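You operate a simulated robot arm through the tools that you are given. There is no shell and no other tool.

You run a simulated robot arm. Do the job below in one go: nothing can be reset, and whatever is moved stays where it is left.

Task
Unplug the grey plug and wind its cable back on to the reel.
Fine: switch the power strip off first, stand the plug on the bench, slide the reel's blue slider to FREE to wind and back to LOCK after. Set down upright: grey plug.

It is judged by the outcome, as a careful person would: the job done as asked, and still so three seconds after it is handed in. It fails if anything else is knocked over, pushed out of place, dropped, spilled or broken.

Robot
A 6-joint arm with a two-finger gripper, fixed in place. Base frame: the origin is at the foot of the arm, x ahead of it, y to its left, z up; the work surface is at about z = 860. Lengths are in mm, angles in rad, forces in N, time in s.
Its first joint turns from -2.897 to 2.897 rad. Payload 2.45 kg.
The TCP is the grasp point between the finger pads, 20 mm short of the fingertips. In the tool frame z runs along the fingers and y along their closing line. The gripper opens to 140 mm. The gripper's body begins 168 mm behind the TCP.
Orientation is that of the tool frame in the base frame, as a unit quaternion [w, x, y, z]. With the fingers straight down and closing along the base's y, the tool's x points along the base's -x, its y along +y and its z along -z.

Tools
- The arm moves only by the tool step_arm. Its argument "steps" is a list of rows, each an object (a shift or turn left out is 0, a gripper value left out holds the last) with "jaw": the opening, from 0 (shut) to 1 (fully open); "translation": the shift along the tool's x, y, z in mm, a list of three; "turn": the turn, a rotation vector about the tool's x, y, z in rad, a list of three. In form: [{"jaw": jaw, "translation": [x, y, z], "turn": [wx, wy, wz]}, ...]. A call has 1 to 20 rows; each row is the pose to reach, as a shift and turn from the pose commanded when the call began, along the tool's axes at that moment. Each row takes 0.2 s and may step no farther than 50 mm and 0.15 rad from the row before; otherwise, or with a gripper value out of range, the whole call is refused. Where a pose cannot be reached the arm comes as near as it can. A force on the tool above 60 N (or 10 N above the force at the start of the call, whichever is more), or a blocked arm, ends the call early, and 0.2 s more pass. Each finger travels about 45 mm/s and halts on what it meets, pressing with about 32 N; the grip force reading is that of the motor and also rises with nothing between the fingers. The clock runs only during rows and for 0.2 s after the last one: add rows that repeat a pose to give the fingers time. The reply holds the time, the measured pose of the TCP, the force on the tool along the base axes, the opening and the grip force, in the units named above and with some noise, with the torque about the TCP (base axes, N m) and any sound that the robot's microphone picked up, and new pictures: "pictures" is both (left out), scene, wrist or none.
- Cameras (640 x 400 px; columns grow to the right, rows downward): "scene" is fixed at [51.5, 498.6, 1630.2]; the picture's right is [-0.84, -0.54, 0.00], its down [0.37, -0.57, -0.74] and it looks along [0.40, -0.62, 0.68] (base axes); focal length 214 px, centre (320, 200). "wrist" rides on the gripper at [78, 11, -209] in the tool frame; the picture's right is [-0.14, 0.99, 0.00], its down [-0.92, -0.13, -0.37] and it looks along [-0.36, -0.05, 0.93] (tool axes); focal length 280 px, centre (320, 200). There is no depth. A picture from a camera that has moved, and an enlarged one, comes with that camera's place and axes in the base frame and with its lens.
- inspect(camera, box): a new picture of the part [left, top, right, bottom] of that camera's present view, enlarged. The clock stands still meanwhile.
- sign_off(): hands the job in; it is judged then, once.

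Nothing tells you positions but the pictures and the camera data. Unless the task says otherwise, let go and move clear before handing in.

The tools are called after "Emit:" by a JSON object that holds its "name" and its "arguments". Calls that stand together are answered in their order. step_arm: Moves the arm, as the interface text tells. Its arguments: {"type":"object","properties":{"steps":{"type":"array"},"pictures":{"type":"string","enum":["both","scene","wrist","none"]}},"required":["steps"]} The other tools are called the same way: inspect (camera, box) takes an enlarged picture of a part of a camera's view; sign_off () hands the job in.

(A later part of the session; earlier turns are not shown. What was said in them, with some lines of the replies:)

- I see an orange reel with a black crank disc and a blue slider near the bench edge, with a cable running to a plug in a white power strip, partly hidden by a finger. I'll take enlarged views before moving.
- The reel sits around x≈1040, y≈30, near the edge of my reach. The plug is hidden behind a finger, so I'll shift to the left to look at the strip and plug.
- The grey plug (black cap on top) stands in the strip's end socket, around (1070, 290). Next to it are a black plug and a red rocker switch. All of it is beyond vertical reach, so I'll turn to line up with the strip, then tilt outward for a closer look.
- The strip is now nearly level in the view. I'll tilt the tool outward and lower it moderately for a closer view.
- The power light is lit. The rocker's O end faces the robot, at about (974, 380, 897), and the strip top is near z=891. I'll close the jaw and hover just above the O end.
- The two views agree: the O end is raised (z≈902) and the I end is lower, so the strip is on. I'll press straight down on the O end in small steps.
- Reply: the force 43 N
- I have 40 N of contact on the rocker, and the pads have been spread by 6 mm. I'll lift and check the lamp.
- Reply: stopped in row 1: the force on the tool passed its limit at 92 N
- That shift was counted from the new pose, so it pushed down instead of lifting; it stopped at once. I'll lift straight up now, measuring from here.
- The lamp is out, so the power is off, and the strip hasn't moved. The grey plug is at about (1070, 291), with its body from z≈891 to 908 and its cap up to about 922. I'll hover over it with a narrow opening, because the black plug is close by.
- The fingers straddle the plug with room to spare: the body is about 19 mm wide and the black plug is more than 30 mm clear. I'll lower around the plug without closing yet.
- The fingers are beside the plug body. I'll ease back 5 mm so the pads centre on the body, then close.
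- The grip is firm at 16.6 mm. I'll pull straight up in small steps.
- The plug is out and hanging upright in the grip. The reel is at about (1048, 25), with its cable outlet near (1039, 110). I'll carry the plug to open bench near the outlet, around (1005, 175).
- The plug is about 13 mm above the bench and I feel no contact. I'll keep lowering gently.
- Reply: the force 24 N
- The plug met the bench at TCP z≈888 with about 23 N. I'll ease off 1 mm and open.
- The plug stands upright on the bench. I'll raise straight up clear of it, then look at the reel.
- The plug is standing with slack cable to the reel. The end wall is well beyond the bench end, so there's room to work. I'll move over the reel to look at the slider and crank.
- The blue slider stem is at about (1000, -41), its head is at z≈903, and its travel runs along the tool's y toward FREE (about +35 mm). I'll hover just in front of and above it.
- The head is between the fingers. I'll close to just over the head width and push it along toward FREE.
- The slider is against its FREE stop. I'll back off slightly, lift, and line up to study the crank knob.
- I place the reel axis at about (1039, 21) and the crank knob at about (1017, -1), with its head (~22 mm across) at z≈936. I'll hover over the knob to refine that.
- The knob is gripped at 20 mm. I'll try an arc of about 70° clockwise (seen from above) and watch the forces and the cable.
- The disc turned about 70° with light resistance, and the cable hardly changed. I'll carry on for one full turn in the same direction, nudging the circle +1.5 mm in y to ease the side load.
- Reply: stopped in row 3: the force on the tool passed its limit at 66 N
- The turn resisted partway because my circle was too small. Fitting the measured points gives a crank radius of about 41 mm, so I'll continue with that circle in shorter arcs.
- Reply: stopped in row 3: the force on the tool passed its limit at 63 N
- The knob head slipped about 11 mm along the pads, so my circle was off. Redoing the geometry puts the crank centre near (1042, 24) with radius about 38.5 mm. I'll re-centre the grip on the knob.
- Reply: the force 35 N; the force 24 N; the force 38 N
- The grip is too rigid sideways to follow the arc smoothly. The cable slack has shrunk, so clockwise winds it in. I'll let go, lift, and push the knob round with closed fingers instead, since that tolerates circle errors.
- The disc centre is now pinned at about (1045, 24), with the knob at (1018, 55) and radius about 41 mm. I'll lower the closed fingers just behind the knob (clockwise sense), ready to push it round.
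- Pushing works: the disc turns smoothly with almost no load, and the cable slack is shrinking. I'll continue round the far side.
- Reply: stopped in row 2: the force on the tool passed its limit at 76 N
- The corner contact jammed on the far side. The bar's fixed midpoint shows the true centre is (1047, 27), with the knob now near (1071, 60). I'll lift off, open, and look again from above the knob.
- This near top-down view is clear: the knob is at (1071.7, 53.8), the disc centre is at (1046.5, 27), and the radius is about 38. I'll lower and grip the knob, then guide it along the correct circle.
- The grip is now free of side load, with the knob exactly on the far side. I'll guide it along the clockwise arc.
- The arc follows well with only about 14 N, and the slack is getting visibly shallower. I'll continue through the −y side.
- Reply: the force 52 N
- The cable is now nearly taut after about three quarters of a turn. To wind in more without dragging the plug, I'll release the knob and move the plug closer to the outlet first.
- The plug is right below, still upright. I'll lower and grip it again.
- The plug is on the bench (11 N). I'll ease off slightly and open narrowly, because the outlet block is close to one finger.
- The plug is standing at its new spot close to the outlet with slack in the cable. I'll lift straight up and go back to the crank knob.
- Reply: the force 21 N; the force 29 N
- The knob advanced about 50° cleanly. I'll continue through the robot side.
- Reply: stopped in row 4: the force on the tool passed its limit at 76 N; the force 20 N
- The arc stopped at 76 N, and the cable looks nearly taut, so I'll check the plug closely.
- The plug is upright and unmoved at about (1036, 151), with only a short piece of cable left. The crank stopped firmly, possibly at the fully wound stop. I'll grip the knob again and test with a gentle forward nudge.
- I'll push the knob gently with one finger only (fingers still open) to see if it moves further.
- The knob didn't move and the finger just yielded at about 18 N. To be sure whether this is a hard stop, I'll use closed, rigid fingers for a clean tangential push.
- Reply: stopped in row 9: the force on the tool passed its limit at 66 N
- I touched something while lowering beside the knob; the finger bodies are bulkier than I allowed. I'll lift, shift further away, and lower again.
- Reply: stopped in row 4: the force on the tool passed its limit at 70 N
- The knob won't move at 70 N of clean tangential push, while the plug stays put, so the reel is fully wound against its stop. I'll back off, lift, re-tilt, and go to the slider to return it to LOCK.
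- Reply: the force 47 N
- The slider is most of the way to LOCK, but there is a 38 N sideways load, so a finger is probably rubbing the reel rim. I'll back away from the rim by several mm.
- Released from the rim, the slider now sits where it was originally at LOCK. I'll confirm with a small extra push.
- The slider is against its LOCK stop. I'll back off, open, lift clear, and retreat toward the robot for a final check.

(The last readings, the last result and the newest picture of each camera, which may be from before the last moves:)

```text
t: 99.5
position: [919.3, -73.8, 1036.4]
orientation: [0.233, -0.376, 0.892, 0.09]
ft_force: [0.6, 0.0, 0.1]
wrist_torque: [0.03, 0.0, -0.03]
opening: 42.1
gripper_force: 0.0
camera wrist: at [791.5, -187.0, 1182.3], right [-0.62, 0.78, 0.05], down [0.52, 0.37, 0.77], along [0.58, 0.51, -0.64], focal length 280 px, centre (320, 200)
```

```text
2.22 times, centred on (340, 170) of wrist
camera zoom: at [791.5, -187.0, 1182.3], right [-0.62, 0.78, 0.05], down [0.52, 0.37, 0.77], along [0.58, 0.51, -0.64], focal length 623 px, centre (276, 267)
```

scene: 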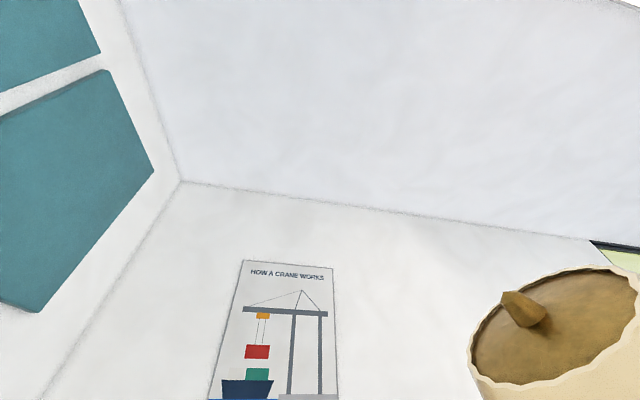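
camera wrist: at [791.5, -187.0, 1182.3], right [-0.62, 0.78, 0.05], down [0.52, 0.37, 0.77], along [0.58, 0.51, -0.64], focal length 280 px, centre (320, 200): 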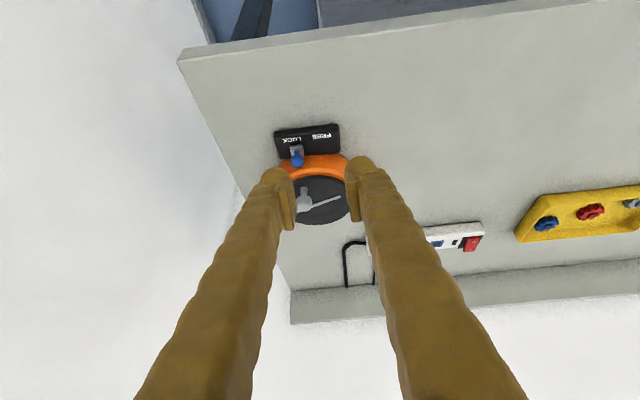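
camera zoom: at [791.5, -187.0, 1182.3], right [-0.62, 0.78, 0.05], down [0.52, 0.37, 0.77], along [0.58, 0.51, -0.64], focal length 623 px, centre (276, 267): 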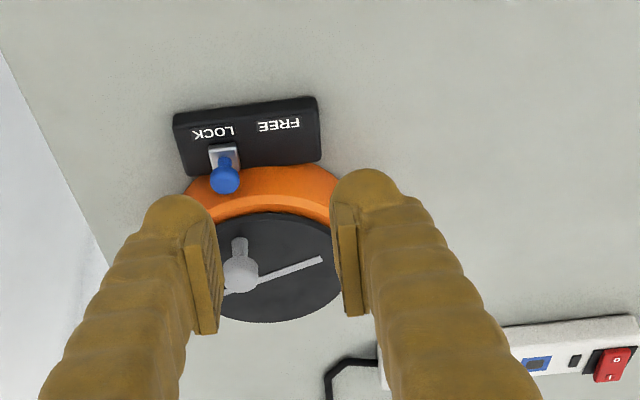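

Emit:
{"name": "step_arm", "arguments": {"steps": [{"translation": [-22, 31, 7]}, {"translation": [-45, 62, 14]}, {"translation": [-67, 93, 21]}, {"translation": [-89, 124, 28]}, {"translation": [-112, 156, 35]}, {"translation": [-134, 186.8, 41.9]}, {"jaw": 1.0, "translation": [-134, 186.8, 41.9]}, {"jaw": 1.0, "translation": [-134, 186.8, 41.9]}, {"jaw": 1.0, "translation": [-134, 186.8, 41.9]}, {"jaw": 1.0, "translation": [-134, 186.8, 41.9]}, {"jaw": 1.0, "translation": [-134, 186.8, 41.9]}], "pictures": "wrist"}}

Emit:
{"name": "inspect", "arguments": {"camera": "wrist", "box": [50, 10, 240, 180]}}

Emit:
{"name": "inspect", "arguments": {"camera": "wrist", "box": [200, 110, 320, 220]}}

```text
t: 101.9
position: [883.2, 154.6, 1062.0]
orientation: [0.233, -0.376, 0.892, 0.089]
ft_force: [-0.4, 1.0, -0.4]
wrist_torque: [0.0, 0.01, 0.01]
opening: 139.8
gripper_force: 0.1
camera wrist: at [755.8, 43.2, 1207.8], right [-0.62, 0.78, 0.05], down [0.52, 0.37, 0.77], along [0.58, 0.5, -0.64], focal length 280 px, centre (320, 200)
```

wrist: 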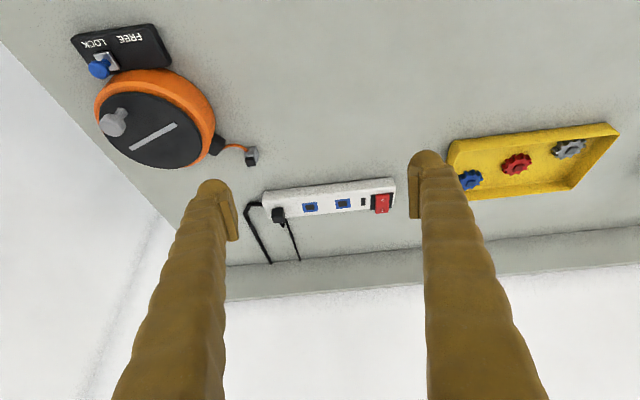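

```text
2.35 times, centred on (145, 95) of wrist
camera zoom: at [755.8, 43.2, 1207.8], right [-0.62, 0.78, 0.05], down [0.52, 0.37, 0.77], along [0.58, 0.5, -0.64], focal length 660 px, centre (732, 447)
```

zoom: 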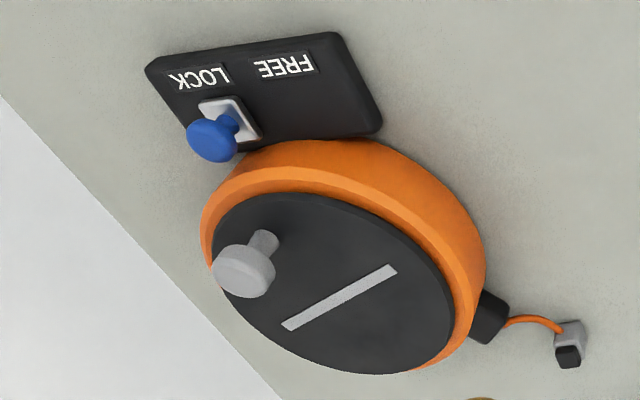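

```text
3.64 times, centred on (260, 165) of wrist
camera zoom: at [755.8, 43.2, 1207.8], right [-0.62, 0.78, 0.05], down [0.52, 0.37, 0.77], along [0.58, 0.5, -0.64], focal length 1020 px, centre (538, 327)
```

zoom: 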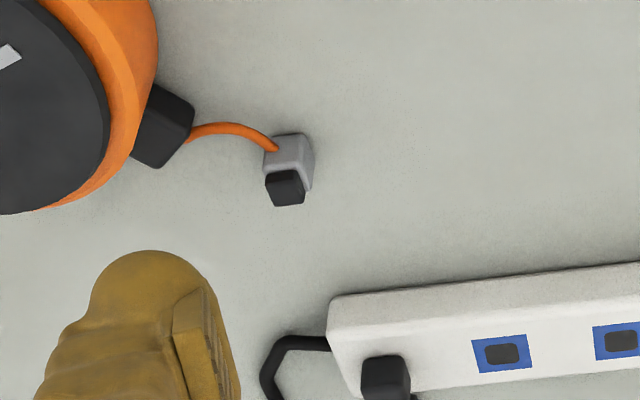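

The final check looks good. The strip is off, the grey plug stands upright by the reel outlet, and its cable is wound in to a short stub. The slider is back at LOCK, and the reel, strip and tray haven't moved. The arm is clear, so I'm handing in.

Emit:
{"name": "sign_off", "arguments": {}}

```text
The job is handed in.
```

I unplugged the grey plug and wound its cable back onto the reel, leaving a short stub of about 50 mm. The job is handed in.

- **Power strip:** I switched it off before unplugging, and its lamp went out.
- **Plug:** It stands upright on the bench beside the reel outlet. I set it down once, then moved it closer so more cable could be wound in.
- **Reel:** I moved the slider to FREE, wound about one turn clockwise, then returned it to LOCK. The crank then stopped firmly and a 70 N push didn't move it, so I took the reel to be fully wound. It may instead have been the cable going taut against the plug.
- **Hard contacts:** I overpressed the rocker at 92 N by mistake. The crank stalled several times at 60–80 N, and a finger pressed the reel rim at about 40 N during the return to LOCK. In the last pictures the reel, strip and gear tray were where they started, and nothing had been knocked over.
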